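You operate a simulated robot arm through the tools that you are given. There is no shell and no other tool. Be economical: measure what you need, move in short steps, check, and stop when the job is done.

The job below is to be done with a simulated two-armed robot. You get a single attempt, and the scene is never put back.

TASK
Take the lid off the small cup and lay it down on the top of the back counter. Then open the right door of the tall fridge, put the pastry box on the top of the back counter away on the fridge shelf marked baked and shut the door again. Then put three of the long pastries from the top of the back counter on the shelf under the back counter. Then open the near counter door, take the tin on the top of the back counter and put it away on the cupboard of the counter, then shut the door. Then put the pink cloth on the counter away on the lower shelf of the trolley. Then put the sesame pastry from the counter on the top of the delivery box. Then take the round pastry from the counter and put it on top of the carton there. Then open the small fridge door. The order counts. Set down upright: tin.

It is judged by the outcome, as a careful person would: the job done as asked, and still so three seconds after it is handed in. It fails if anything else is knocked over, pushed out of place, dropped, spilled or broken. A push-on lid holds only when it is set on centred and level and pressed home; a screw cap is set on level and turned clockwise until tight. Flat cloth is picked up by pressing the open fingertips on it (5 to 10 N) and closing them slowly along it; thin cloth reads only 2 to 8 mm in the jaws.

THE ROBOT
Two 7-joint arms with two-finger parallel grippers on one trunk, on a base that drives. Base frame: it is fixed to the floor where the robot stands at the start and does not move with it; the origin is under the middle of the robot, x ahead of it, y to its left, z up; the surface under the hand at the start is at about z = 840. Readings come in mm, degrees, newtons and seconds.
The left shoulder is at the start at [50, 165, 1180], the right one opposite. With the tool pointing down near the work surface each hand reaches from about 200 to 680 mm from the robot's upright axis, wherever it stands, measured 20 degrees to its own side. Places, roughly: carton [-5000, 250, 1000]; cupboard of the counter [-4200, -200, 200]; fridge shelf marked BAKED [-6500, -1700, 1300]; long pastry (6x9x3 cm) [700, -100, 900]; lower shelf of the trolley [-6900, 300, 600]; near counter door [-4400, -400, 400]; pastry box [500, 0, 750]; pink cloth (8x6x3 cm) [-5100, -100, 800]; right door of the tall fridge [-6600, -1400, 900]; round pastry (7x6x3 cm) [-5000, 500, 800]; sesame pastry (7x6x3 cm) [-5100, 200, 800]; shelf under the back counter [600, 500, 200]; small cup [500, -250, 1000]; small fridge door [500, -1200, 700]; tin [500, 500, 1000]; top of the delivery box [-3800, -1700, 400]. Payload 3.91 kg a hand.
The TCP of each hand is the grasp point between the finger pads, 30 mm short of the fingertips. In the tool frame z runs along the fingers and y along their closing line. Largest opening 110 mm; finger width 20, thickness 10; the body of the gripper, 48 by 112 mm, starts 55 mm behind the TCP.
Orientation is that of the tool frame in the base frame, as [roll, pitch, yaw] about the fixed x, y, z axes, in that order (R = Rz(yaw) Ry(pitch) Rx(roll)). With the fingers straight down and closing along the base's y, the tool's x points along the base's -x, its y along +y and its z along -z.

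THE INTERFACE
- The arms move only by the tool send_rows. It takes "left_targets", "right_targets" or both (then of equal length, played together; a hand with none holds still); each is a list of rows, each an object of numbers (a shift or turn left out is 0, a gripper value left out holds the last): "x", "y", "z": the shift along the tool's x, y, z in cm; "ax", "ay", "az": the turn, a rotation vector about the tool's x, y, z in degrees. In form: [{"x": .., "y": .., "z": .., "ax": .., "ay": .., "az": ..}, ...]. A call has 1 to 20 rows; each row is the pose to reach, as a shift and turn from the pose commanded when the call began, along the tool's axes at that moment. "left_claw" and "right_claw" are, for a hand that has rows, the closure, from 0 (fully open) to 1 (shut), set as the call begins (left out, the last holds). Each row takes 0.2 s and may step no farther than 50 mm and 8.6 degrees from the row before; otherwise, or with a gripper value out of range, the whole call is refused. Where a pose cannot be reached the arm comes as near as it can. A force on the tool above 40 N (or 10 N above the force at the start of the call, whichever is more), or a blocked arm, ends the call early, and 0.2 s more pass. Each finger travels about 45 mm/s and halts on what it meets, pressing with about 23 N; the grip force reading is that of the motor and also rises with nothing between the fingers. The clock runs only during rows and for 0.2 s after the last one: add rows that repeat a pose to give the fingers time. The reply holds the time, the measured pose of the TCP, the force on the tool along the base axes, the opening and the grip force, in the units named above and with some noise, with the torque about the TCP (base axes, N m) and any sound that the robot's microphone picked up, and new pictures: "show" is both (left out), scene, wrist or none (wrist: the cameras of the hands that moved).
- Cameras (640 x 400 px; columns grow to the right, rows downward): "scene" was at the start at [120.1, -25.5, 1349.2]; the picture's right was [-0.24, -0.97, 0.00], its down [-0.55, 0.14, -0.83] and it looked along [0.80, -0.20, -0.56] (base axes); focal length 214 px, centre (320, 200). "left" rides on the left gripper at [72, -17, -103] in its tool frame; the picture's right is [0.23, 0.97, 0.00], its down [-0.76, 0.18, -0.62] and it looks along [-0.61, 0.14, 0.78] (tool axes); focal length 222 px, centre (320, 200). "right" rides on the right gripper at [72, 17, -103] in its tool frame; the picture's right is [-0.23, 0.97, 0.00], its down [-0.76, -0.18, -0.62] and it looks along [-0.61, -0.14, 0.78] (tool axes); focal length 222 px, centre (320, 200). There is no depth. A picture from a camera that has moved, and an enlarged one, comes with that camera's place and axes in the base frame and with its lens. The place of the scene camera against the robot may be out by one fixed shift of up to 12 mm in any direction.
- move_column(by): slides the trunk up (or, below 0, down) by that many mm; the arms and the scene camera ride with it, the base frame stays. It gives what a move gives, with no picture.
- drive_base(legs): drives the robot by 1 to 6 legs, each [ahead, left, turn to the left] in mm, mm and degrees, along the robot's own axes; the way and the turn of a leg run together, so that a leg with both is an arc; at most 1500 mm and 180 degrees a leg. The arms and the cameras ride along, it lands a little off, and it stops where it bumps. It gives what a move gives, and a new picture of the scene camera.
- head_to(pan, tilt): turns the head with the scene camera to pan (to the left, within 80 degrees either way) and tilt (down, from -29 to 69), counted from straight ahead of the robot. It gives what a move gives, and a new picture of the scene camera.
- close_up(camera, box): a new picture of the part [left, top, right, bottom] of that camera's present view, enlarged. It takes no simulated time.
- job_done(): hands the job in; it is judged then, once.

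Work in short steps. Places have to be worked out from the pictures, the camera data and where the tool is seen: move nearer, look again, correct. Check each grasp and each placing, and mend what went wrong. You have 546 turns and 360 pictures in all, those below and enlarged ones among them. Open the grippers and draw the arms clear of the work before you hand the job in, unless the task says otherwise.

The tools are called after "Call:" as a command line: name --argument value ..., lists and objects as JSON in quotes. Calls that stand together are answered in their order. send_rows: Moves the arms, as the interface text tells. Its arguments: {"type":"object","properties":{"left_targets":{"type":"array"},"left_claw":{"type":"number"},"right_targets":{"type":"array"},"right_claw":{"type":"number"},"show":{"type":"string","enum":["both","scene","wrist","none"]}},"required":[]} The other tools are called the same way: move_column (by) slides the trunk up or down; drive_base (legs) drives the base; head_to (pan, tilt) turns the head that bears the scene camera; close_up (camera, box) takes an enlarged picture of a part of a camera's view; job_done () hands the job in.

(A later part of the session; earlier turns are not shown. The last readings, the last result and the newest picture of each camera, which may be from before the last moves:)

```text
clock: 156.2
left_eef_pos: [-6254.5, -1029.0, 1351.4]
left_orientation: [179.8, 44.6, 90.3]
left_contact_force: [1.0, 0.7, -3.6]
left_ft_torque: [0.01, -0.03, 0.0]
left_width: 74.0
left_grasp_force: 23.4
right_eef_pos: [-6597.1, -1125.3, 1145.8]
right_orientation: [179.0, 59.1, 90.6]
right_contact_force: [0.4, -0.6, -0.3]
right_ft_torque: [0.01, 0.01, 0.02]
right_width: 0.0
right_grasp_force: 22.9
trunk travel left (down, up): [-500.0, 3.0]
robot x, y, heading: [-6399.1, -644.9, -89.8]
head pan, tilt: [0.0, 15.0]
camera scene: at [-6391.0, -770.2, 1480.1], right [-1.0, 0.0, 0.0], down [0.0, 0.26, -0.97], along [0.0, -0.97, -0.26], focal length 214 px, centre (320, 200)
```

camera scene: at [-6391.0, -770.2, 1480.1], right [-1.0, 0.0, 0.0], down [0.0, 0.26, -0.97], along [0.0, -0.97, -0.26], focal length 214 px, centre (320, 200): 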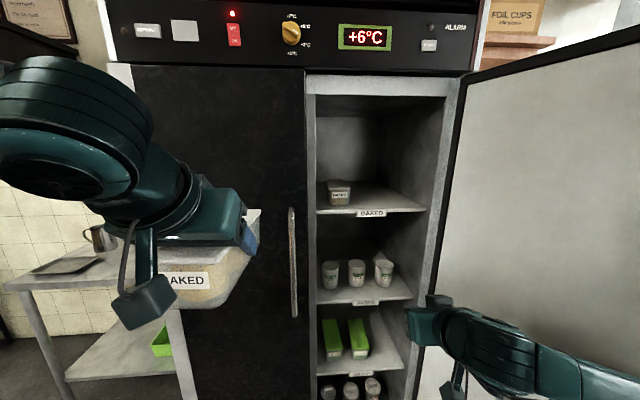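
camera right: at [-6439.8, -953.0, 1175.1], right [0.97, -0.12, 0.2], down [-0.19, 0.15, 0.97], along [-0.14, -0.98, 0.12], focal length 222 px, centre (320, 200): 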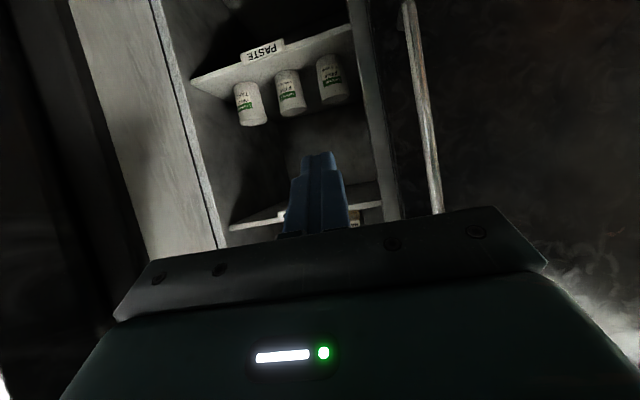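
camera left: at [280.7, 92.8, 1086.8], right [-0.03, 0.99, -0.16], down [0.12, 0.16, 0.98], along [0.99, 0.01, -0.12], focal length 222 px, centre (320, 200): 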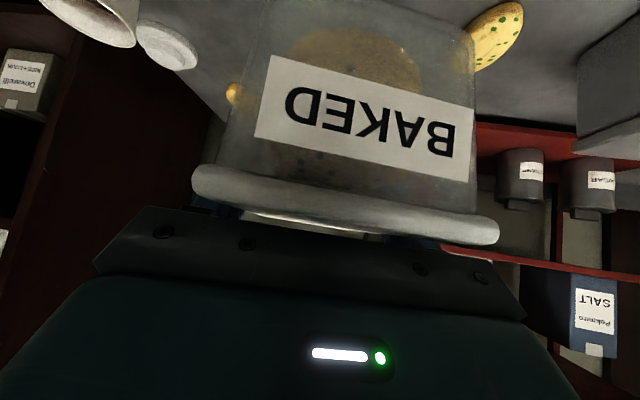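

Robot is free. I lower the right hand 100 mm and carry the left hand with the box across to x≈-6575.

Call:
send_rows --left_targets '[{"x": -1, "z": -1}, {"x": -1.4, "y": -4, "z": -1.4}, {"x": -1.4, "y": -8.7, "z": -1.4}, {"x": -1.4, "y": -13.4, "z": -1.4}, {"x": -1.4, "y": -18.1, "z": -1.4}, {"x": -1.4, "y": -22.8, "z": -1.4}, {"x": -1.4, "y": -27.4, "z": -1.4}, {"x": -1.4, "y": -32, "z": -1.4}, {"x": -1.4, "y": -32, "z": -1.4}]' --right_targets '[{"x": 3, "z": 1.7}, {"x": 6, "z": 3.4}, {"x": 8.7, "z": 5}, {"x": 8.7, "z": 5}, {"x": 8.7, "z": 5}, {"x": 8.7, "z": 5}, {"x": 8.7, "z": 5}, {"x": 8.7, "z": 5}, {"x": 8.7, "z": 5}]' --show "scene"

```text
clock: 158.2
left_eef_pos: [-6310.1, -1034.8, 1371.5]
left_orientation: [179.9, 44.5, 90.2]
left_contact_force: [0.2, 0.4, -3.7]
left_ft_torque: [0.04, 0.01, -0.02]
left_width: 74.1
left_grasp_force: 22.7
left hand out of reach, approached as far as the arm can: row 3, 4, 5, 6, 7, 8, 9
right_eef_pos: [-6610.5, -1127.1, 1104.8]
right_orientation: [179.4, 58.9, 91.3]
right_contact_force: [0.7, 0.4, -0.9]
right_ft_torque: [0.02, -0.02, 0.0]
right_width: 0.0
right_grasp_force: 22.7
right hand out of reach, approached as far as the arm can: row 2, 3, 4, 5, 6, 7, 8, 9
trunk travel left (down, up): [-500.0, 3.0]
robot x, y, heading: [-6395.5, -644.6, -89.8]
head pan, tilt: [0.0, 15.0]
camera scene: at [-6391.4, -770.1, 1480.1], right [-1.0, 0.0, 0.0], down [0.0, 0.26, -0.97], along [0.0, -0.97, -0.26], focal length 214 px, centre (320, 200)
```

scene: 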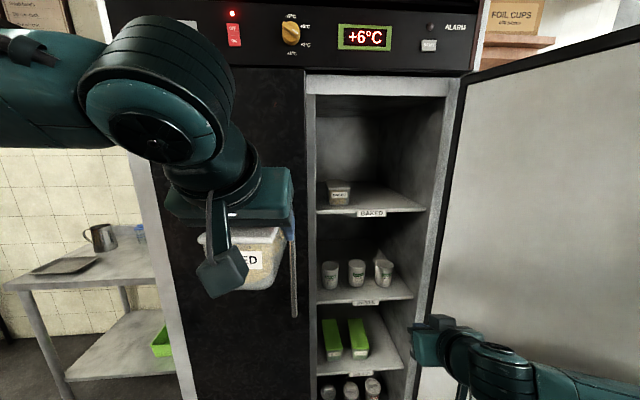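

The left arm can't cross that far. Better to stand diagonally, turned right ~30°, so the right arm stays clear of the door. I back up and tuck the right arm first.

Call:
drive_base --legs '[[-150, 0, 0]]'

Call:
send_rows --right_targets '[{"x": 0.5, "y": 0.6, "z": -1.9, "ay": 7.5}, {"x": 1.1, "y": 1.2, "z": -3.9, "ay": 15}, {"x": 1.6, "y": 1.8, "z": -5.8, "ay": 22.5}, {"x": 2.2, "y": 2.4, "z": -7.8, "ay": 30}, {"x": 2.7, "y": 3, "z": -9.7, "ay": 37.5}, {"x": 3.2, "y": 3.6, "z": -11.6, "ay": 45}, {"x": 3.5, "y": 4.2, "z": -13.6, "ay": 52.5}, {"x": 3.5, "y": 5, "z": -15.5, "ay": 59}]' --show "scene"

```text
clock: 159.6
left_eef_pos: [-6309.8, -883.6, 1372.3]
left_orientation: [179.8, 44.7, 90.2]
left_contact_force: [-1.0, 0.9, -3.0]
left_ft_torque: [0.06, -0.03, 0.02]
left_width: 73.9
left_grasp_force: 23.6
right_eef_pos: [-6610.4, -976.1, 1104.1]
right_orientation: [179.4, 58.7, 91.2]
right_contact_force: [0.6, -0.2, 0.9]
right_ft_torque: [-0.02, 0.0, -0.02]
right_width: 0.1
right_grasp_force: 22.8
trunk travel left (down, up): [-500.0, 3.0]
robot x, y, heading: [-6397.4, -495.9, -89.6]
head pan, tilt: [0.0, 15.0]
camera scene: at [-6392.0, -619.8, 1480.2], right [-1.0, 0.0, 0.0], down [0.0, 0.26, -0.97], along [0.0, -0.97, -0.26], focal length 214 px, centre (320, 200)
```

scene: 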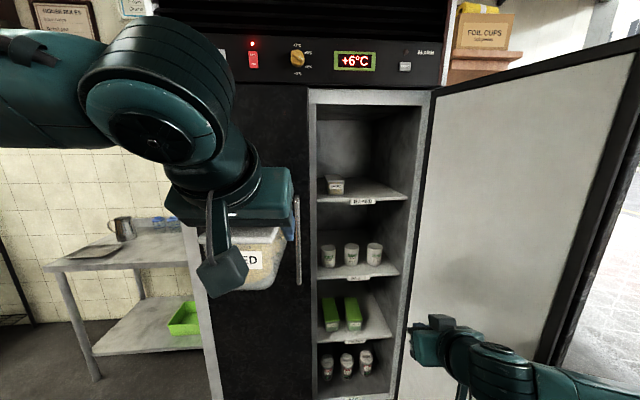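

```text
clock: 161.4
left_eef_pos: [-6309.8, -885.4, 1369.7]
left_orientation: [-180.0, 44.6, 90.3]
left_contact_force: [-0.3, 0.4, -3.1]
left_ft_torque: [0.02, 0.0, 0.04]
left_width: 73.8
left_grasp_force: 23.0
right_eef_pos: [-6565.2, -823.6, 1155.0]
right_orientation: [179.6, -0.4, 91.9]
right_contact_force: [0.0, 0.0, -0.3]
right_ft_torque: [0.0, 0.01, -0.05]
right_width: 0.0
right_grasp_force: 23.5
trunk travel left (down, up): [-500.0, 3.0]
robot x, y, heading: [-6396.5, -497.0, -89.9]
head pan, tilt: [0.0, 15.0]
camera scene: at [-6391.6, -620.8, 1480.1], right [-1.0, 0.0, 0.0], down [0.0, 0.26, -0.97], along [0.0, -0.97, -0.26], focal length 214 px, centre (320, 200)
```

scene: 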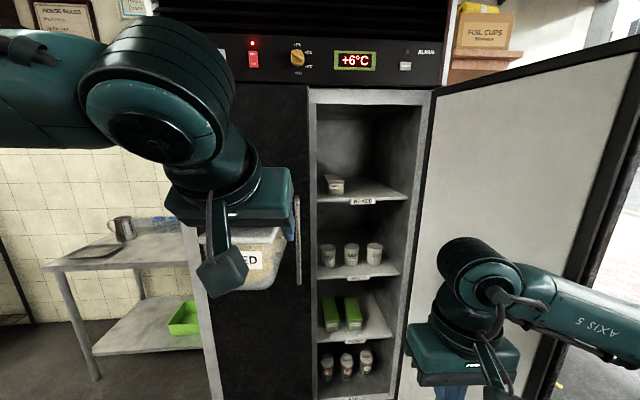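

Tuck is fine. I turn right 30° and drive up toward the opening diagonally.

Call:
drive_base --legs '[[0, 0, -30], [220, 45, 0]]'

```text
clock: 164.6
left_eef_pos: [-6591.1, -1086.3, 1371.3]
left_orientation: [179.8, 44.5, 59.7]
left_contact_force: [-0.8, -0.9, -3.4]
left_ft_torque: [-0.01, 0.03, -0.04]
left_width: 73.9
left_grasp_force: 22.6
right_eef_pos: [-6778.9, -903.0, 1155.5]
right_orientation: [179.6, -0.2, 61.4]
right_contact_force: [-0.8, 0.1, -0.4]
right_ft_torque: [0.02, 0.02, 0.02]
right_width: 0.2
right_grasp_force: 22.8
trunk travel left (down, up): [-500.0, 3.0]
robot x, y, heading: [-6468.4, -706.3, -120.5]
head pan, tilt: [0.0, 15.0]
camera scene: at [-6524.1, -814.5, 1480.1], right [-0.86, 0.5, 0.0], down [0.13, 0.22, -0.97], along [-0.49, -0.83, -0.26], focal length 214 px, centre (320, 200)
```

scene: 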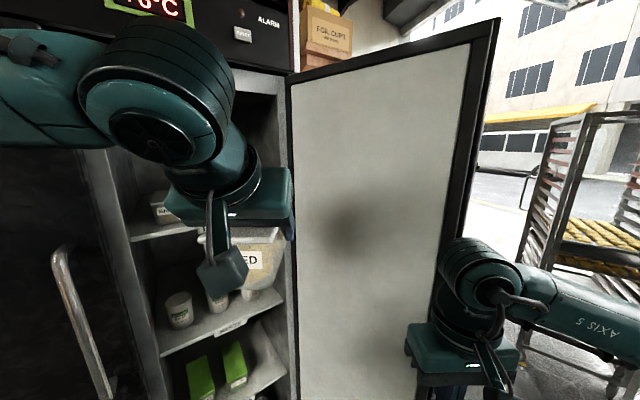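

Now I turn the left hand 27° so the box points straight into the fridge.

Call:
send_rows --left_targets '[{"ax": -4.8, "az": -4.8}, {"ax": -9.6, "az": -9.6}, {"ax": -14.4, "az": -14.4}, {"ax": -19, "az": -19}, {"ax": -19, "az": -19}]'

```text
clock: 165.8
left_eef_pos: [-6537.0, -1110.2, 1366.0]
left_orientation: [179.5, 44.7, 86.5]
left_contact_force: [0.4, -0.8, -3.9]
left_ft_torque: [0.05, -0.02, 0.01]
left_width: 74.1
left_grasp_force: 22.8
left hand out of reach, approached as far as the arm can: row 1, 2, 3, 4, 5
right_eef_pos: [-6779.6, -903.0, 1155.1]
right_orientation: [179.7, -0.3, 61.3]
right_contact_force: [0.1, 0.2, -0.4]
right_ft_torque: [0.04, 0.0, 0.03]
right_width: 0.0
right_grasp_force: 23.2
trunk travel left (down, up): [-500.0, 3.0]
robot x, y, heading: [-6468.3, -703.1, -120.4]
head pan, tilt: [0.0, 15.0]
camera scene: at [-6524.1, -814.0, 1480.1], right [-0.86, 0.5, 0.0], down [0.13, 0.22, -0.97], along [-0.49, -0.83, -0.26], focal length 214 px, centre (320, 200)
camera left: at [-6546.4, -986.1, 1389.6], right [0.98, 0.11, -0.16], down [0.17, -0.11, 0.98], along [0.09, -0.99, -0.13], focal length 222 px, centre (320, 200)
```

scene: 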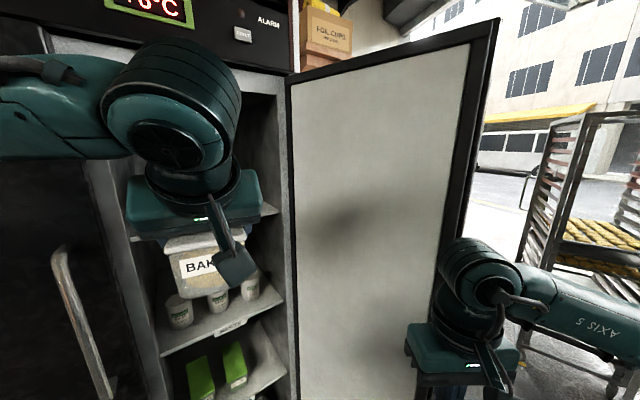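
left: 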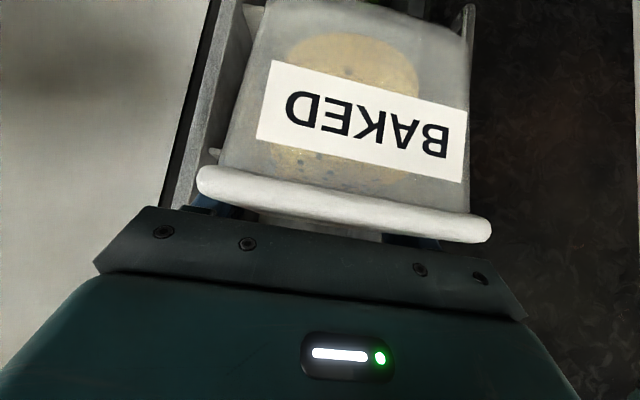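

Box lines up with the opening. I extend forward 200 mm and 55 mm to the right.

Call:
send_rows --left_targets '[{"x": -2.9, "y": -0.9, "z": 2.9}, {"x": -5.8, "y": -1.8, "z": 5.8}, {"x": -8.6, "y": -2.6, "z": 8.6}, {"x": -11.5, "y": -3.4, "z": 11.5}, {"x": -14.4, "y": -4.3, "z": 14.4}, {"x": -14.4, "y": -4.3, "z": 14.4}]'

```text
clock: 167.2
left_eef_pos: [-6575.4, -1304.8, 1361.4]
left_orientation: [179.7, 44.6, 86.5]
left_contact_force: [0.5, 0.7, -3.9]
left_ft_torque: [0.05, -0.01, -0.02]
left_width: 73.9
left_grasp_force: 22.9
left hand out of reach, approached as far as the arm can: row 4, 5, 6
right_eef_pos: [-6778.1, -903.4, 1154.4]
right_orientation: [179.7, -0.2, 61.3]
right_contact_force: [0.0, -0.3, -1.0]
right_ft_torque: [0.02, 0.0, 0.02]
right_width: 0.0
right_grasp_force: 22.5
trunk travel left (down, up): [-500.0, 3.0]
robot x, y, heading: [-6465.7, -707.4, -120.2]
head pan, tilt: [0.0, 15.0]
camera scene: at [-6524.1, -814.5, 1480.0], right [-0.86, 0.5, 0.0], down [0.13, 0.22, -0.97], along [-0.49, -0.83, -0.26], focal length 214 px, centre (320, 200)
camera left: at [-6585.7, -1179.7, 1385.0], right [0.98, 0.11, -0.16], down [0.17, -0.11, 0.98], along [0.09, -0.99, -0.13], focal length 222 px, centre (320, 200)
```

scene: 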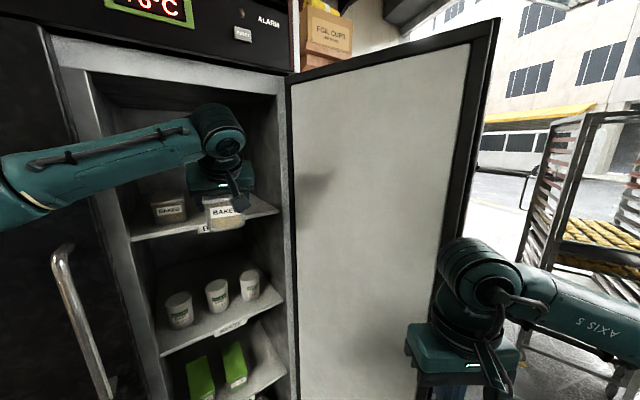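
left: 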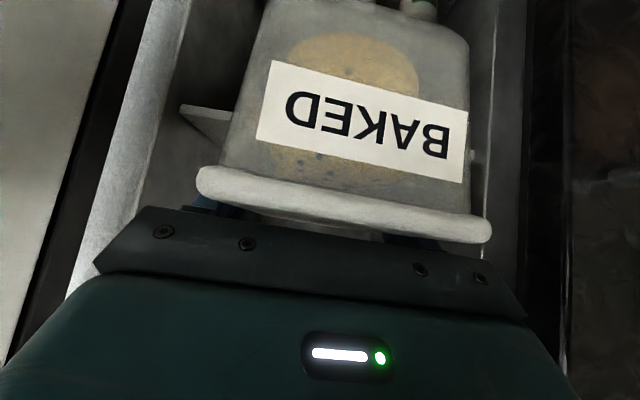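

Good. I shift the right hand inward 90 mm and drive so the robot moves 150 mm straight toward the fridge.

Call:
send_rows --right_targets '[{"y": 3}, {"y": 6}, {"y": 9}, {"y": 9}]' --show "none"

Call:
drive_base --legs '[[130, 75, 0]]'

```text
clock: 168.2
left_eef_pos: [-6575.6, -1303.3, 1362.7]
left_orientation: [179.7, 44.7, 86.6]
left_contact_force: [0.5, -0.3, -2.6]
left_ft_torque: [0.03, 0.01, -0.01]
left_width: 74.0
left_grasp_force: 22.8
right_eef_pos: [-6700.8, -945.5, 1155.3]
right_orientation: [179.8, -0.2, 61.3]
right_contact_force: [-0.1, -0.5, -0.1]
right_ft_torque: [-0.03, -0.01, 0.0]
right_width: 0.1
right_grasp_force: 22.6
trunk travel left (down, up): [-500.0, 3.0]
robot x, y, heading: [-6472.0, -701.1, -120.4]
head pan, tilt: [0.0, 15.0]
```

```text
clock: 169.5
left_eef_pos: [-6573.3, -1431.4, 1364.5]
left_orientation: [179.8, 44.7, 86.3]
left_contact_force: [-1.1, 0.2, -3.8]
left_ft_torque: [0.01, 0.0, 0.0]
left_width: 74.1
left_grasp_force: 23.1
right_eef_pos: [-6701.6, -1071.4, 1154.0]
right_orientation: [-180.0, -0.2, 60.6]
right_contact_force: [-0.2, -0.5, -0.6]
right_ft_torque: [0.01, -0.03, 0.05]
right_width: 0.1
right_grasp_force: 23.4
trunk travel left (down, up): [-500.0, 3.0]
robot x, y, heading: [-6465.4, -842.0, -121.0]
head pan, tilt: [0.0, 15.0]
stopped in leg 1: the robot was blocked; the commanded pose is now the measured one
camera scene: at [-6518.9, -940.5, 1481.2], right [-0.86, 0.51, 0.0], down [0.13, 0.22, -0.97], along [-0.5, -0.83, -0.25], focal length 214 px, centre (320, 200)
```

scene: 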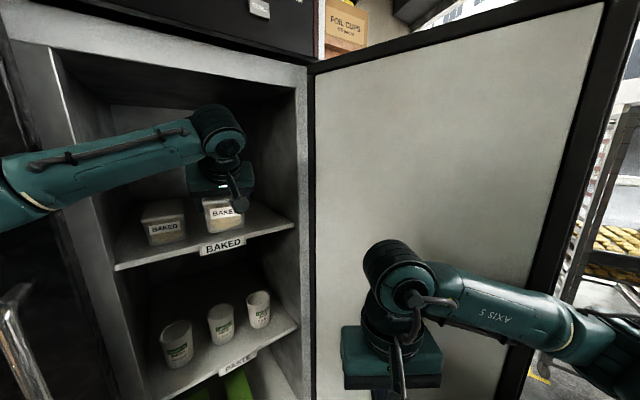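

The box is over the shelf but ~90 mm short of fully in. I try extending the arm further.

Call:
send_rows --left_targets '[{"x": -2.2, "y": 0.2, "z": 2.2}, {"x": -4.4, "y": 0.4, "z": 4.4}, {"x": -6.6, "y": 0.6, "z": 6.6}, {"x": -6.6, "y": 0.6, "z": 6.6}]' --show "none"

```text
clock: 170.5
left_eef_pos: [-6567.4, -1495.4, 1368.2]
left_orientation: [179.6, 45.7, 86.1]
left_contact_force: [0.2, 0.0, -3.0]
left_ft_torque: [0.02, 0.01, -0.02]
left_width: 73.8
left_grasp_force: 22.9
left hand out of reach, approached as far as the arm can: row 1, 2, 3, 4
right_eef_pos: [-6705.4, -1063.9, 1155.6]
right_orientation: [179.3, 0.1, 60.7]
right_contact_force: [0.6, 0.7, 0.3]
right_ft_torque: [-0.04, 0.0, 0.02]
right_width: 0.0
right_grasp_force: 22.7
trunk travel left (down, up): [-500.0, 3.0]
robot x, y, heading: [-6469.3, -838.5, -120.6]
head pan, tilt: [0.0, 15.0]
```

Near end is now about y=-1420, mostly over the shelf. I lower with the trunk toward contact.

Call:
move_column --by -45

Call:
close_up --camera "scene" --box '[100, 120, 320, 300]'

```text
clock: 171.4
left_eef_pos: [-6572.4, -1495.0, 1320.2]
left_orientation: [179.2, 45.5, 85.6]
left_contact_force: [-0.6, -0.2, -3.3]
left_ft_torque: [0.07, 0.01, -0.03]
left_width: 73.6
left_grasp_force: 22.9
right_eef_pos: [-6708.0, -1064.6, 1109.7]
right_orientation: [179.2, -0.1, 60.6]
right_contact_force: [0.5, 0.4, 0.2]
right_ft_torque: [0.01, 0.02, 0.0]
right_width: 0.0
right_grasp_force: 22.9
trunk travel left (down, up): [-455.0, 48.0]
robot x, y, heading: [-6469.6, -833.6, -120.6]
head pan, tilt: [0.0, 15.0]
```

```text
2.22 times, centred on (210, 210) of scene
camera zoom: at [-6529.5, -930.7, 1435.8], right [-0.86, 0.51, -0.01], down [0.14, 0.21, -0.97], along [-0.49, -0.83, -0.25], focal length 477 px, centre (564, 178)
```

zoom: 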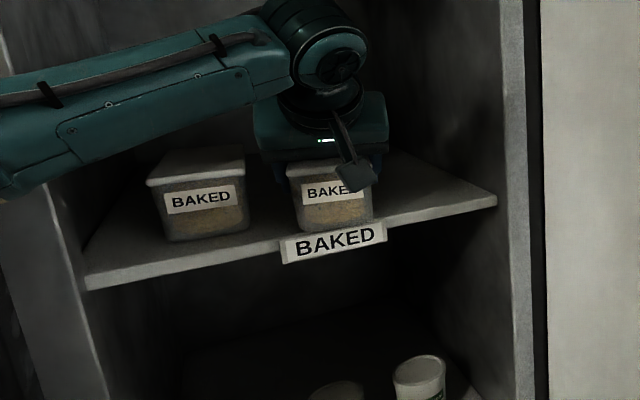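

The box front is already just behind the shelf's front edge. I lower the last bit.

Call:
move_column --by -10

```text
clock: 172.0
left_eef_pos: [-6571.7, -1495.5, 1315.5]
left_orientation: [179.9, 46.1, 86.1]
left_contact_force: [-3.1, 0.0, 19.5]
left_ft_torque: [-0.01, 0.37, 0.22]
left_width: 73.7
left_grasp_force: 23.6
right_eef_pos: [-6707.3, -1065.2, 1099.5]
right_orientation: [179.2, 0.1, 60.5]
right_contact_force: [0.4, -0.1, 0.0]
right_ft_torque: [-0.04, -0.02, 0.01]
right_width: 0.1
right_grasp_force: 22.6
trunk travel left (down, up): [-445.0, 58.0]
robot x, y, heading: [-6465.1, -838.9, -120.6]
head pan, tilt: [0.0, 15.0]
```

It rests on the shelf (≈20 N). I ease up 3 mm, open partly and withdraw along the fingers.

Call:
move_column --by 3

Call:
send_rows --left_targets '[{}, {}, {"z": -2}, {"z": -5}, {"z": -9}, {"z": -13}]' --left_claw 0.15

```text
clock: 172.5
left_eef_pos: [-6571.5, -1494.5, 1314.1]
left_orientation: [179.6, 45.8, 86.1]
left_contact_force: [-6.8, -4.1, 35.1]
left_ft_torque: [0.82, 0.89, 0.13]
left_width: 74.0
left_grasp_force: 22.9
right_eef_pos: [-6708.4, -1065.4, 1100.9]
right_orientation: [179.2, 0.1, 60.7]
right_contact_force: [-0.3, -0.5, 0.8]
right_ft_torque: [0.0, 0.01, -0.02]
right_width: 0.0
right_grasp_force: 22.8
trunk travel left (down, up): [-448.0, 55.0]
robot x, y, heading: [-6469.1, -835.6, -120.5]
head pan, tilt: [0.0, 15.0]
```

```text
clock: 173.9
left_eef_pos: [-6542.0, -1422.4, 1395.1]
left_orientation: [179.8, 45.0, 86.6]
left_contact_force: [-0.4, 0.0, 0.2]
left_ft_torque: [-0.04, 0.01, -0.01]
left_width: 93.4
left_grasp_force: 0.1
left hand out of reach, approached as far as the arm can: row 4, 5, 6
right_eef_pos: [-6702.3, -1069.7, 1102.3]
right_orientation: [179.7, 0.0, 60.6]
right_contact_force: [-0.3, -0.3, 0.3]
right_ft_torque: [-0.01, 0.01, -0.01]
right_width: 0.0
right_grasp_force: 23.0
trunk travel left (down, up): [-448.0, 55.0]
robot x, y, heading: [-6467.5, -834.3, -120.6]
head pan, tilt: [0.0, 15.0]
camera scene: at [-6521.8, -937.1, 1429.1], right [-0.86, 0.51, 0.0], down [0.13, 0.21, -0.97], along [-0.49, -0.83, -0.25], focal length 214 px, centre (320, 200)
camera left: at [-6552.8, -1298.1, 1418.5], right [0.98, 0.1, -0.16], down [0.17, -0.11, 0.98], along [0.09, -0.99, -0.12], focal length 222 px, centre (320, 200)
```

scene: 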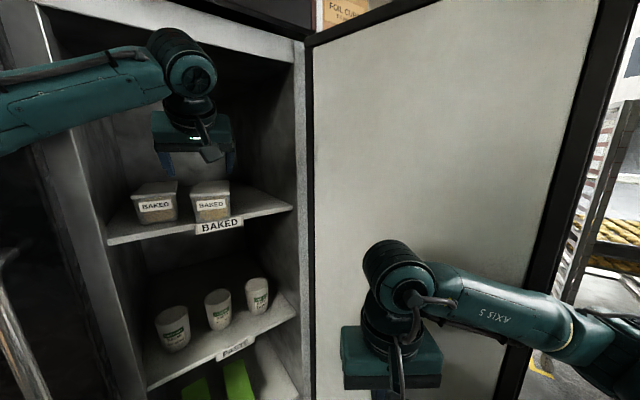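
left: 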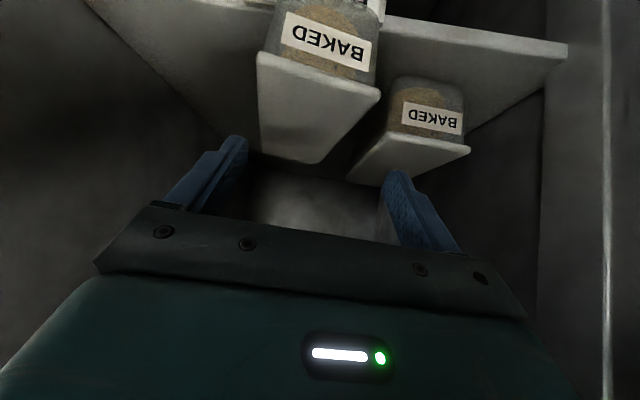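

The box stands on the BAKED shelf. Check closely that it's fully supported and would clear the door.

Call:
close_up --camera "scene" --box '[90, 150, 310, 270]'

```text
2.91 times, centred on (200, 210) of scene
camera zoom: at [-6521.8, -937.1, 1429.1], right [-0.86, 0.51, 0.0], down [0.13, 0.21, -0.97], along [-0.49, -0.83, -0.25], focal length 624 px, centre (669, 171)
```

zoom: 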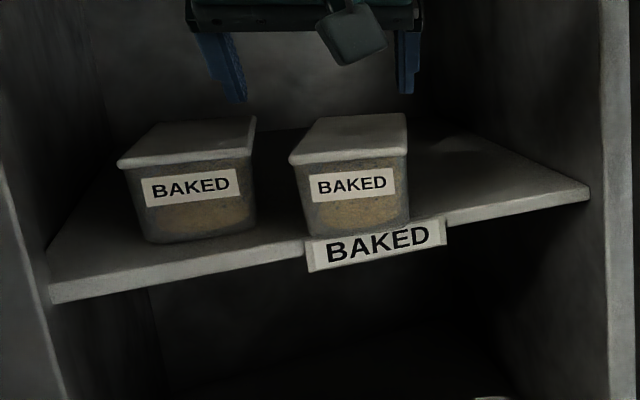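

Placed well. I withdraw the left hand and back the robot out of the door's swing.

Call:
send_rows --left_targets '[{"x": 2.8, "z": -3}, {"x": 5.6, "z": -6}, {"x": 8.4, "z": -9}, {"x": 11.2, "z": -12}, {"x": 14, "z": -15}]' --show "none"

Call:
drive_base --legs '[[-330, 0, 0], [0, 0, 30]]'

```text
clock: 175.1
left_eef_pos: [-6515.0, -1223.5, 1400.6]
left_orientation: [179.9, 45.2, 86.5]
left_contact_force: [-0.4, 0.1, -0.3]
left_ft_torque: [0.01, 0.02, 0.03]
left_width: 93.4
left_grasp_force: 0.1
left hand out of reach, approached as far as the arm can: row 4, 5
right_eef_pos: [-6701.0, -1069.4, 1103.5]
right_orientation: [179.7, 0.0, 60.7]
right_contact_force: [-0.1, 0.1, 0.1]
right_ft_torque: [-0.03, -0.02, 0.02]
right_width: 0.2
right_grasp_force: 23.0
trunk travel left (down, up): [-448.0, 55.0]
robot x, y, heading: [-6467.7, -836.2, -120.5]
head pan, tilt: [0.0, 15.0]
```

```text
clock: 178.8
left_eef_pos: [-6143.4, -922.2, 1396.4]
left_orientation: [179.7, 44.5, 116.6]
left_contact_force: [-0.8, -0.3, -0.2]
left_ft_torque: [-0.04, 0.03, 0.0]
left_width: 93.4
left_grasp_force: 0.0
right_eef_pos: [-6385.3, -879.5, 1100.6]
right_orientation: [179.8, -0.5, 90.8]
right_contact_force: [0.2, -0.3, -1.0]
right_ft_torque: [-0.03, 0.01, 0.03]
right_width: 0.0
right_grasp_force: 23.2
trunk travel left (down, up): [-448.0, 55.0]
robot x, y, heading: [-6300.4, -556.5, -90.4]
head pan, tilt: [0.0, 15.0]
camera scene: at [-6295.3, -680.8, 1428.2], right [-1.0, 0.01, 0.0], down [0.0, 0.26, -0.97], along [-0.01, -0.97, -0.26], focal length 214 px, centre (320, 200)
```

scene: 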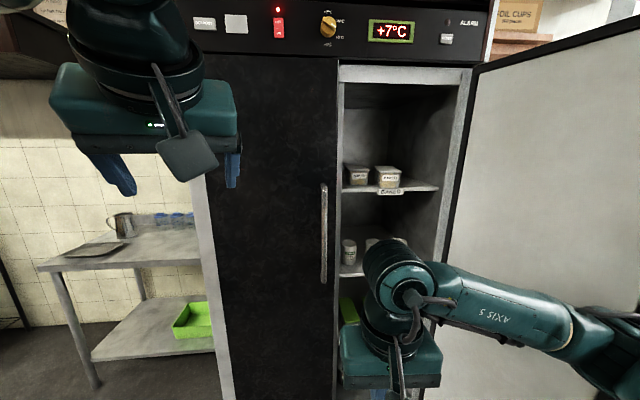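

I drive right and slightly back to face the open door's edge.

Call:
drive_base --legs '[[-80, -480, 0.4]]'

```text
clock: 183.5
left_eef_pos: [-6616.0, -838.6, 1397.2]
left_orientation: [179.8, 44.5, 117.7]
left_contact_force: [-0.4, -0.8, 0.5]
left_ft_torque: [-0.02, 0.02, 0.03]
left_width: 93.4
left_grasp_force: 0.0
right_eef_pos: [-6857.4, -803.1, 1100.2]
right_orientation: [179.8, -0.6, 92.0]
right_contact_force: [-0.2, -0.1, 0.1]
right_ft_torque: [0.0, -0.01, 0.01]
right_width: 0.1
right_grasp_force: 22.7
trunk travel left (down, up): [-448.0, 55.0]
robot x, y, heading: [-6779.1, -477.8, -89.2]
head pan, tilt: [0.0, 15.0]
camera scene: at [-6772.6, -601.4, 1428.2], right [-1.0, -0.01, 0.0], down [0.0, 0.26, -0.97], along [0.01, -0.97, -0.26], focal length 214 px, centre (320, 200)
```

scene: 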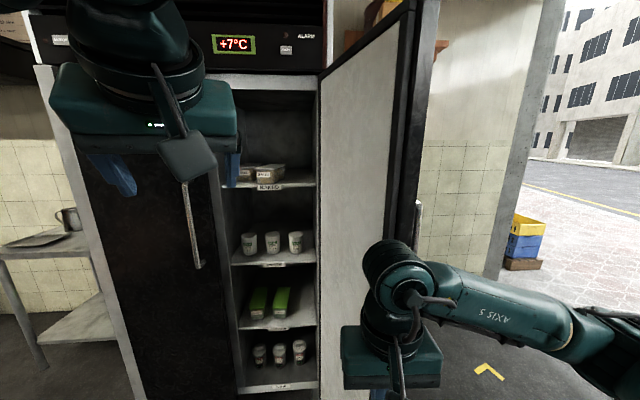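

Door edge is at about [-6925,-970]. I take the right hand round to the outer side of the door.

Call:
send_rows --right_targets '[{"x": -0.5, "y": -4.9}, {"x": -1, "y": -9.8}, {"x": -1.5, "y": -14}, {"x": -5, "y": -17}, {"x": -9.5, "y": -17}, {"x": -14, "y": -17}, {"x": -18.5, "y": -17}, {"x": -22, "y": -17}, {"x": -22, "y": -17}]'

```text
clock: 185.5
left_eef_pos: [-6617.9, -836.2, 1397.5]
left_orientation: [179.9, 44.8, 117.6]
left_contact_force: [-0.2, -0.7, 0.6]
left_ft_torque: [0.0, 0.04, -0.01]
left_width: 93.5
left_grasp_force: 0.1
right_eef_pos: [-7021.2, -1026.6, 1099.7]
right_orientation: [179.8, -0.3, 91.9]
right_contact_force: [0.3, 0.4, -0.1]
right_ft_torque: [0.0, 0.01, -0.01]
right_width: 0.1
right_grasp_force: 23.0
trunk travel left (down, up): [-448.0, 55.0]
robot x, y, heading: [-6780.4, -474.8, -89.5]
head pan, tilt: [0.0, 15.0]
camera scene: at [-6773.7, -597.4, 1428.6], right [-1.0, -0.01, 0.0], down [0.0, 0.26, -0.97], along [0.01, -0.97, -0.26], focal length 214 px, centre (320, 200)
camera right: at [-7006.9, -953.8, 1203.9], right [0.98, -0.19, 0.0], down [-0.15, -0.77, 0.62], along [-0.12, -0.61, -0.79], focal length 222 px, centre (320, 200)
```

scene: 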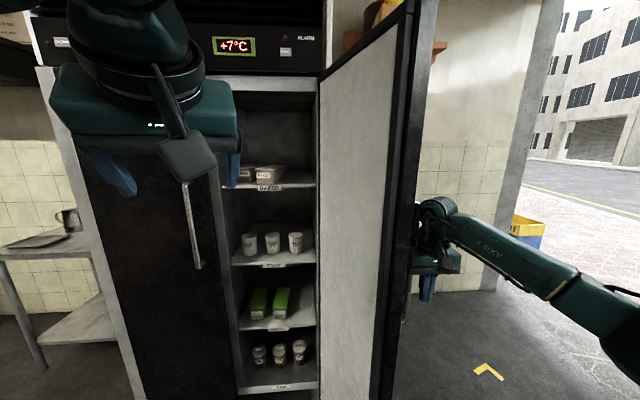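
right: 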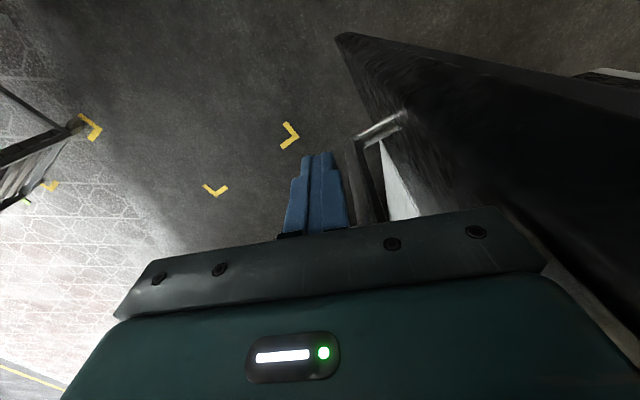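

The hand is on the outer side by the handle. I sweep toward +x to swing the door toward closing.

Call:
send_rows --right_targets '[{"x": 0.2, "y": 2}, {"x": 0.4, "y": 4}, {"x": 0.8, "y": 6.5}, {"x": 1.2, "y": 9}, {"x": 1.6, "y": 11.5}, {"x": 2, "y": 14}, {"x": 2.4, "y": 16.5}, {"x": 2.6, "y": 19}, {"x": 2.8, "y": 21.5}, {"x": 2.8, "y": 24}, {"x": 2.8, "y": 26.5}]' --show "scene"

```text
clock: 186.0
left_eef_pos: [-6620.6, -832.3, 1398.7]
left_orientation: [179.7, 44.9, 117.4]
left_contact_force: [0.5, 0.6, -0.1]
left_ft_torque: [-0.01, 0.02, -0.01]
left_width: 93.3
left_grasp_force: 0.1
right_eef_pos: [-7004.7, -1017.0, 1100.5]
right_orientation: [179.5, -0.7, 91.7]
right_contact_force: [-2.6, 4.7, -0.8]
right_ft_torque: [-0.56, -0.35, 0.05]
right_width: 0.0
right_grasp_force: 23.6
trunk travel left (down, up): [-448.0, 55.0]
robot x, y, heading: [-6783.3, -470.1, -89.7]
head pan, tilt: [0.0, 15.0]
stopped in row 2 (right hand): the force on the tool passed its limit at 45 N (the readings are from after the stop); the commanded pose is now the measured one
camera scene: at [-6776.4, -593.7, 1428.7], right [-1.0, -0.01, 0.0], down [0.0, 0.25, -0.97], along [0.01, -0.97, -0.25], focal length 214 px, centre (320, 200)
```

scene: 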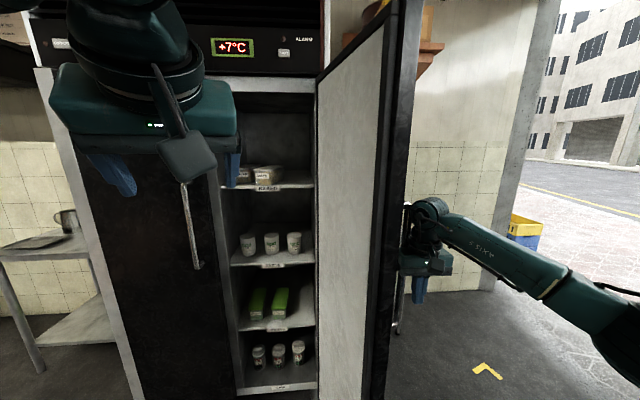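

It starts moving; I go on in gentler steps.

Call:
send_rows --right_targets '[{"x": 0.1, "y": 1.2}, {"x": 0.3, "y": 2.4}, {"x": 0.4, "y": 3.6}, {"x": 0.6, "y": 4.8}, {"x": 0.8, "y": 6.2}, {"x": 1, "y": 7.6}, {"x": 1.2, "y": 9}, {"x": 1.4, "y": 10.5}, {"x": 1.5, "y": 12}, {"x": 1.6, "y": 13.6}, {"x": 1.7, "y": 15.2}, {"x": 1.8, "y": 17}, {"x": 1.8, "y": 19}, {"x": 1.8, "y": 21}, {"x": 1.8, "y": 23}]' --show "scene"

```text
clock: 186.4
left_eef_pos: [-6623.5, -831.5, 1400.1]
left_orientation: [179.7, 44.9, 117.4]
left_contact_force: [-0.3, 0.2, 0.4]
left_ft_torque: [0.03, 0.03, -0.05]
left_width: 93.5
left_grasp_force: 0.1
right_eef_pos: [-6994.6, -1013.0, 1099.6]
right_orientation: [179.2, -1.1, 92.0]
right_contact_force: [-1.9, 10.3, -1.8]
right_ft_torque: [-0.87, -0.15, 0.17]
right_width: 0.0
right_grasp_force: 23.3
trunk travel left (down, up): [-448.0, 55.0]
robot x, y, heading: [-6779.8, -471.3, -89.8]
head pan, tilt: [0.0, 15.0]
stopped in row 2 (right hand): the force on the tool passed its limit at 47 N (the readings are from after the stop); the commanded pose is now the measured one
camera scene: at [-6777.7, -592.2, 1428.9], right [-1.0, 0.0, 0.0], down [0.0, 0.25, -0.97], along [0.0, -0.97, -0.25], focal length 214 px, centre (320, 200)
```

scene: 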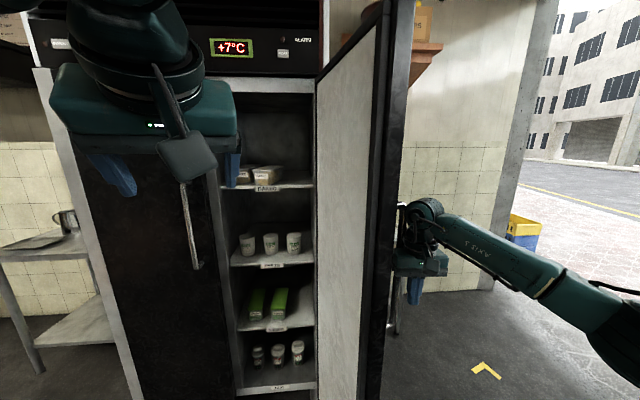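

The body is catching the side of the handle bar. I back off, go 45 mm deeper, and push on the bar squarely.

Call:
send_rows --right_targets '[{"y": -2}, {"y": -4}, {"x": -2.5, "y": -4}, {"x": -5, "y": -4}, {"x": -5, "y": -2}, {"x": -4.8, "y": 0}, {"x": -4.6, "y": 2}, {"x": -4.4, "y": 4}, {"x": -4.2, "y": 6}, {"x": -4, "y": 8}, {"x": -4, "y": 10}, {"x": -4, "y": 12}, {"x": -4, "y": 14.5}, {"x": -4, "y": 17}, {"x": -4.2, "y": 19.5}]' --show "scene"

```text
clock: 187.1
left_eef_pos: [-6618.0, -837.9, 1396.3]
left_orientation: [179.6, 44.5, 117.3]
left_contact_force: [0.2, -0.5, -0.7]
left_ft_torque: [0.05, -0.05, 0.01]
left_width: 93.4
left_grasp_force: 0.2
right_eef_pos: [-7028.3, -1024.4, 1094.4]
right_orientation: [179.6, -2.5, 93.4]
right_contact_force: [-4.3, 28.6, 4.1]
right_ft_torque: [-3.04, -0.54, 0.91]
right_width: 0.0
right_grasp_force: 22.9
trunk travel left (down, up): [-448.0, 55.0]
robot x, y, heading: [-6782.1, -473.1, -89.5]
head pan, tilt: [0.0, 15.0]
stopped in row 3 (right hand): the force on the tool passed its limit at 56 N (the readings are from after the stop); the commanded pose is now the measured one
camera scene: at [-6773.7, -598.7, 1428.4], right [-1.0, -0.01, 0.0], down [0.0, 0.26, -0.97], along [0.01, -0.97, -0.26], focal length 214 px, centre (320, 200)
```

scene: 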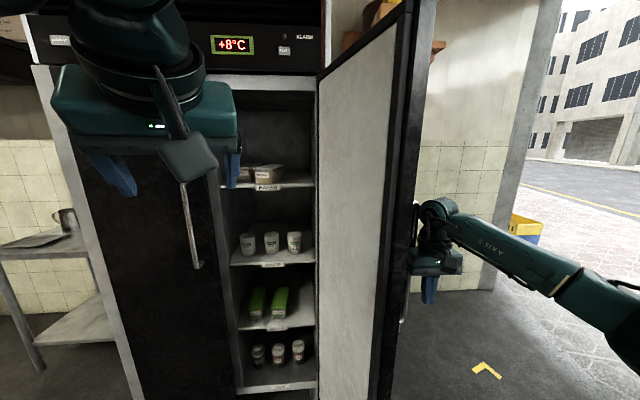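

The bar blocks going deeper here; I step farther out (−x 60), then deeper, then push in +x.

Call:
send_rows --right_targets '[{"x": 1, "y": -1}, {"x": 1, "y": -4}, {"x": 1, "y": -7.5}, {"x": -2, "y": -7.5}, {"x": -5, "y": -7.5}, {"x": -7, "y": -7.5}, {"x": -7, "y": -7.5}]' --show "wrist"

```text
clock: 188.7
left_eef_pos: [-6618.4, -840.1, 1397.3]
left_orientation: [179.6, 44.4, 117.3]
left_contact_force: [0.7, -0.2, 0.0]
left_ft_torque: [0.01, 0.02, -0.04]
left_width: 93.4
left_grasp_force: 0.1
right_eef_pos: [-7099.8, -1091.1, 1092.7]
right_orientation: [179.7, -2.3, 93.0]
right_contact_force: [0.7, -0.4, 0.3]
right_ft_torque: [0.01, -0.01, -0.01]
right_width: 0.1
right_grasp_force: 23.4
right hand out of reach, approached as far as the arm can: row 6, 7
trunk travel left (down, up): [-448.0, 55.0]
robot x, y, heading: [-6778.5, -474.5, -89.5]
head pan, tilt: [0.0, 15.0]
camera right: at [-7087.9, -1022.5, 1198.7], right [0.98, -0.18, 0.0], down [-0.14, -0.79, 0.59], along [-0.11, -0.58, -0.81], focal length 222 px, centre (320, 200)
```

right: 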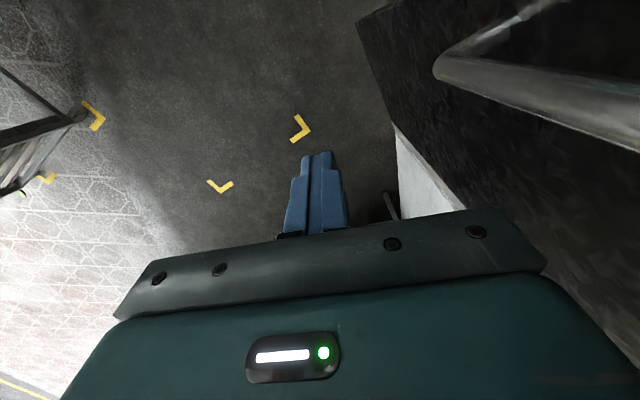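

Now the wrist camera shows the bar at about [-6996,-1061]; the hand is outside it. I push the bar along its arc toward closing.

Call:
send_rows --right_targets '[{"x": 1.2, "y": 1.8}, {"x": 2.3, "y": 3.5}, {"x": 3.2, "y": 5}, {"x": 3.9, "y": 6.5}, {"x": 4.7, "y": 8}, {"x": 5.4, "y": 9.5}, {"x": 6.1, "y": 11.6}, {"x": 6.9, "y": 13.7}, {"x": 7.6, "y": 15.7}, {"x": 8, "y": 17.9}, {"x": 8.3, "y": 20.1}, {"x": 8.6, "y": 22.3}, {"x": 8.6, "y": 24.5}, {"x": 8.6, "y": 26.8}, {"x": 8.6, "y": 29}]' --show "scene"

```text
clock: 191.9
left_eef_pos: [-6617.8, -839.0, 1397.8]
left_orientation: [179.8, 44.4, 117.3]
left_contact_force: [0.3, 0.1, 0.1]
left_ft_torque: [-0.01, 0.02, -0.04]
left_width: 93.5
left_grasp_force: 0.1
right_eef_pos: [-6813.9, -989.0, 1097.6]
right_orientation: [179.5, -2.2, 93.0]
right_contact_force: [0.4, -1.0, -0.2]
right_ft_torque: [0.01, 0.03, 0.0]
right_width: 0.0
right_grasp_force: 22.6
trunk travel left (down, up): [-448.0, 55.0]
robot x, y, heading: [-6778.8, -472.1, -89.6]
head pan, tilt: [0.0, 15.0]
camera scene: at [-6773.0, -600.6, 1428.2], right [-1.0, -0.01, 0.0], down [0.0, 0.26, -0.97], along [0.01, -0.97, -0.26], focal length 214 px, centre (320, 200)
```

scene: 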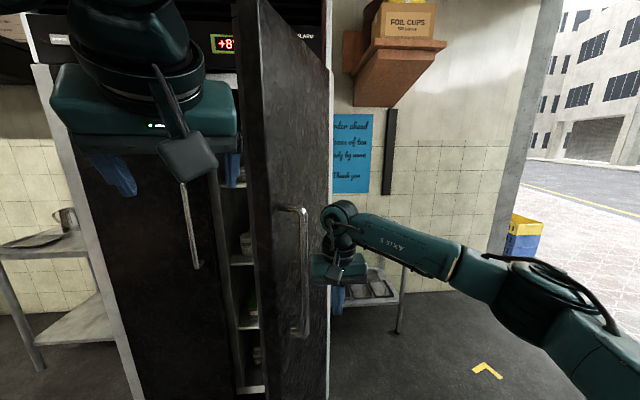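

The door swung well in. I carry on by driving left 150 mm with the hand behind the bar.

Call:
drive_base --legs '[[0, 160, 0]]'

```text
clock: 194.0
left_eef_pos: [-6458.3, -837.3, 1396.6]
left_orientation: [179.7, 44.5, 117.6]
left_contact_force: [0.8, 0.2, -0.9]
left_ft_torque: [-0.02, -0.01, -0.01]
left_width: 93.2
left_grasp_force: 0.1
right_eef_pos: [-6654.3, -987.8, 1097.6]
right_orientation: [179.6, -2.4, 93.1]
right_contact_force: [0.0, 0.4, 0.0]
right_ft_torque: [-0.02, 0.0, 0.02]
right_width: 0.2
right_grasp_force: 22.5
trunk travel left (down, up): [-448.0, 55.0]
robot x, y, heading: [-6623.0, -474.5, -89.7]
head pan, tilt: [0.0, 15.0]
camera scene: at [-6613.9, -599.5, 1428.2], right [-1.0, -0.01, 0.0], down [0.0, 0.26, -0.97], along [0.01, -0.97, -0.26], focal length 214 px, centre (320, 200)
```

scene: 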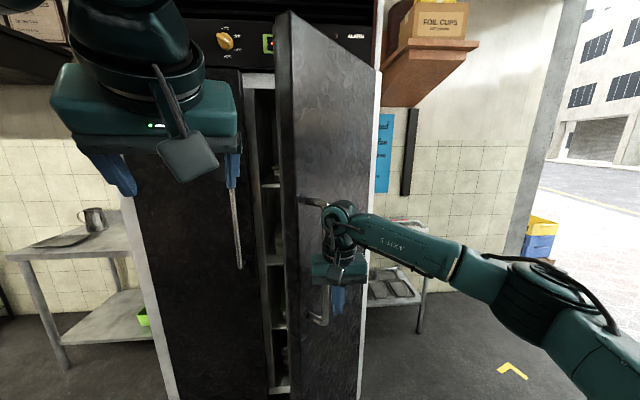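

Door about half closed. Drive diagonally forward-left to keep pushing.

Call:
drive_base --legs '[[110, 120, 0]]'

```text
clock: 195.7
left_eef_pos: [-6334.0, -949.1, 1396.0]
left_orientation: [179.7, 44.5, 117.4]
left_contact_force: [-0.5, 0.2, 1.5]
left_ft_torque: [0.0, 0.01, 0.01]
left_width: 93.3
left_grasp_force: 0.2
right_eef_pos: [-6530.0, -1099.9, 1097.2]
right_orientation: [179.7, -2.4, 93.0]
right_contact_force: [0.8, 0.6, 0.0]
right_ft_torque: [-0.01, -0.01, 0.0]
right_width: 0.0
right_grasp_force: 22.8
trunk travel left (down, up): [-448.0, 55.0]
robot x, y, heading: [-6492.3, -582.8, -89.7]
head pan, tilt: [0.0, 15.0]
camera scene: at [-6489.1, -709.9, 1428.1], right [-1.0, -0.01, 0.0], down [0.0, 0.26, -0.97], along [0.01, -0.97, -0.26], focal length 214 px, centre (320, 200)
```

scene: 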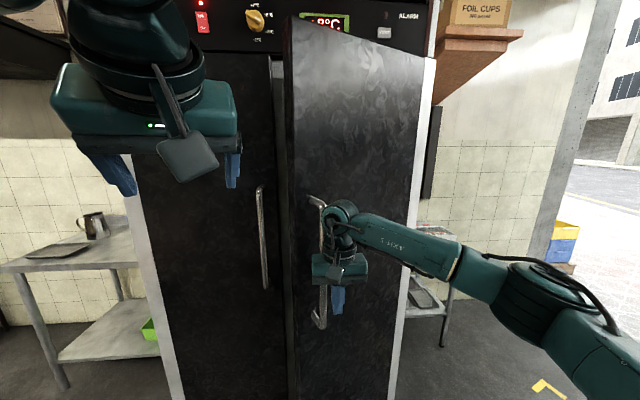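

Nearly shut (~25°). One more drive, then a gentle final push with the arm.

Call:
drive_base --legs '[[110, 80, 0]]'

Call:
send_rows --right_targets '[{"x": -1.2}, {"x": -2.4}, {"x": -3.6}, {"x": -4.8}, {"x": -6}, {"x": -7.2}, {"x": -8.4}]' --show "scene"

```text
clock: 197.3
left_eef_pos: [-6252.6, -1062.0, 1395.9]
left_orientation: [179.6, 44.5, 117.2]
left_contact_force: [0.8, -0.5, -0.3]
left_ft_torque: [-0.03, 0.0, 0.02]
left_width: 93.7
left_grasp_force: 0.1
right_eef_pos: [-6454.6, -1215.8, 1099.0]
right_orientation: [180.0, -2.1, 91.8]
right_contact_force: [-2.6, -1.1, -0.3]
right_ft_torque: [0.09, -0.12, -0.12]
right_width: 0.0
right_grasp_force: 23.0
trunk travel left (down, up): [-448.0, 55.0]
robot x, y, heading: [-6414.8, -695.1, -89.8]
head pan, tilt: [0.0, 15.0]
stopped in leg 1: the robot was blocked; the commanded pose is now the measured one
camera scene: at [-6406.6, -822.9, 1428.1], right [-1.0, 0.0, 0.0], down [0.0, 0.26, -0.97], along [0.0, -0.97, -0.26], focal length 214 px, centre (320, 200)
```

scene: 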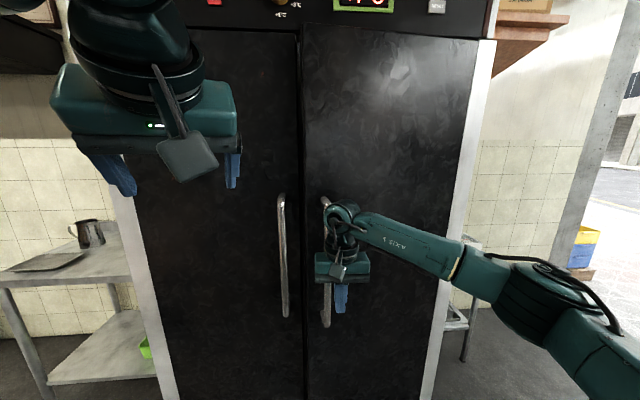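

```text
clock: 198.6
left_eef_pos: [-6255.3, -1056.3, 1398.8]
left_orientation: [179.6, 44.7, 117.2]
left_contact_force: [-0.2, 0.0, 0.9]
left_ft_torque: [0.04, -0.02, 0.04]
left_width: 93.4
left_grasp_force: 0.1
right_eef_pos: [-6450.9, -1266.7, 1099.1]
right_orientation: [180.0, -2.7, 93.0]
right_contact_force: [-7.4, 26.6, 4.4]
right_ft_torque: [-2.81, -0.91, 0.78]
right_width: 0.0
right_grasp_force: 23.0
trunk travel left (down, up): [-448.0, 55.0]
robot x, y, heading: [-6415.8, -695.8, -90.0]
head pan, tilt: [0.0, 15.0]
stopped in row 6 (right hand): the force on the tool passed its limit at 54 N (the readings are from after the stop); the commanded pose is now the measured one
camera scene: at [-6409.1, -816.6, 1428.9], right [-1.0, 0.0, 0.0], down [0.0, 0.25, -0.97], along [0.0, -0.97, -0.25], focal length 214 px, centre (320, 200)
```

scene: 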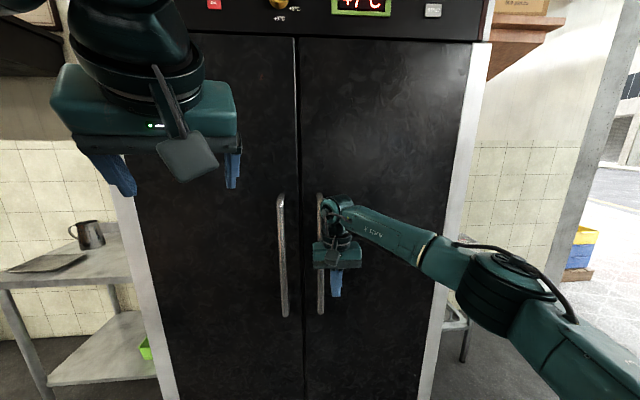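

The door looks shut, and pressing gave 54 N. I draw back and verify.

Call:
send_rows --right_targets '[{"x": 3}, {"x": 7}, {"x": 11}]' --show "none"

Call:
drive_base --legs '[[-250, 0, 0]]'

```text
clock: 199.3
left_eef_pos: [-6252.9, -1062.0, 1396.5]
left_orientation: [179.7, 44.6, 117.2]
left_contact_force: [-0.7, 0.7, -0.2]
left_ft_torque: [0.0, 0.01, -0.02]
left_width: 93.5
left_grasp_force: 0.0
right_eef_pos: [-6454.9, -1159.9, 1101.3]
right_orientation: [-179.9, -2.8, 92.6]
right_contact_force: [0.6, 0.1, 0.6]
right_ft_torque: [-0.01, 0.01, 0.01]
right_width: 0.0
right_grasp_force: 22.7
trunk travel left (down, up): [-448.0, 55.0]
robot x, y, heading: [-6412.0, -697.7, -89.8]
head pan, tilt: [0.0, 15.0]
```

```text
clock: 201.2
left_eef_pos: [-6252.6, -809.0, 1397.2]
left_orientation: [179.6, 44.5, 117.2]
left_contact_force: [0.3, -0.3, 0.3]
left_ft_torque: [0.0, 0.0, 0.01]
left_width: 93.6
left_grasp_force: 0.0
right_eef_pos: [-6456.1, -908.5, 1101.5]
right_orientation: [-179.9, -2.8, 92.7]
right_contact_force: [0.5, 0.7, -0.1]
right_ft_torque: [0.0, -0.02, -0.01]
right_width: 0.2
right_grasp_force: 23.3
trunk travel left (down, up): [-448.0, 55.0]
robot x, y, heading: [-6412.7, -442.8, -89.6]
head pan, tilt: [0.0, 15.0]
camera scene: at [-6407.6, -570.3, 1428.2], right [-1.0, -0.01, 0.0], down [0.0, 0.26, -0.97], along [0.01, -0.97, -0.26], focal length 214 px, centre (320, 200)
```

scene: 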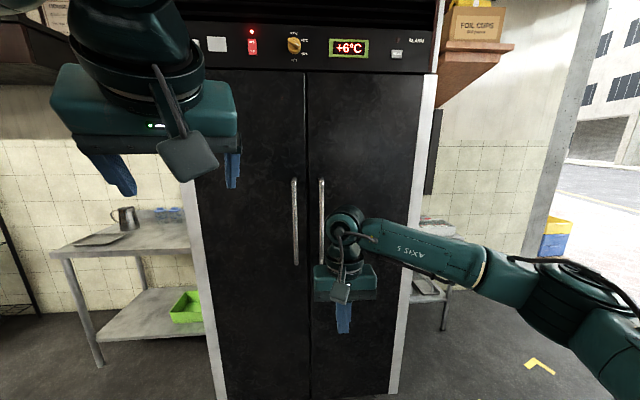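

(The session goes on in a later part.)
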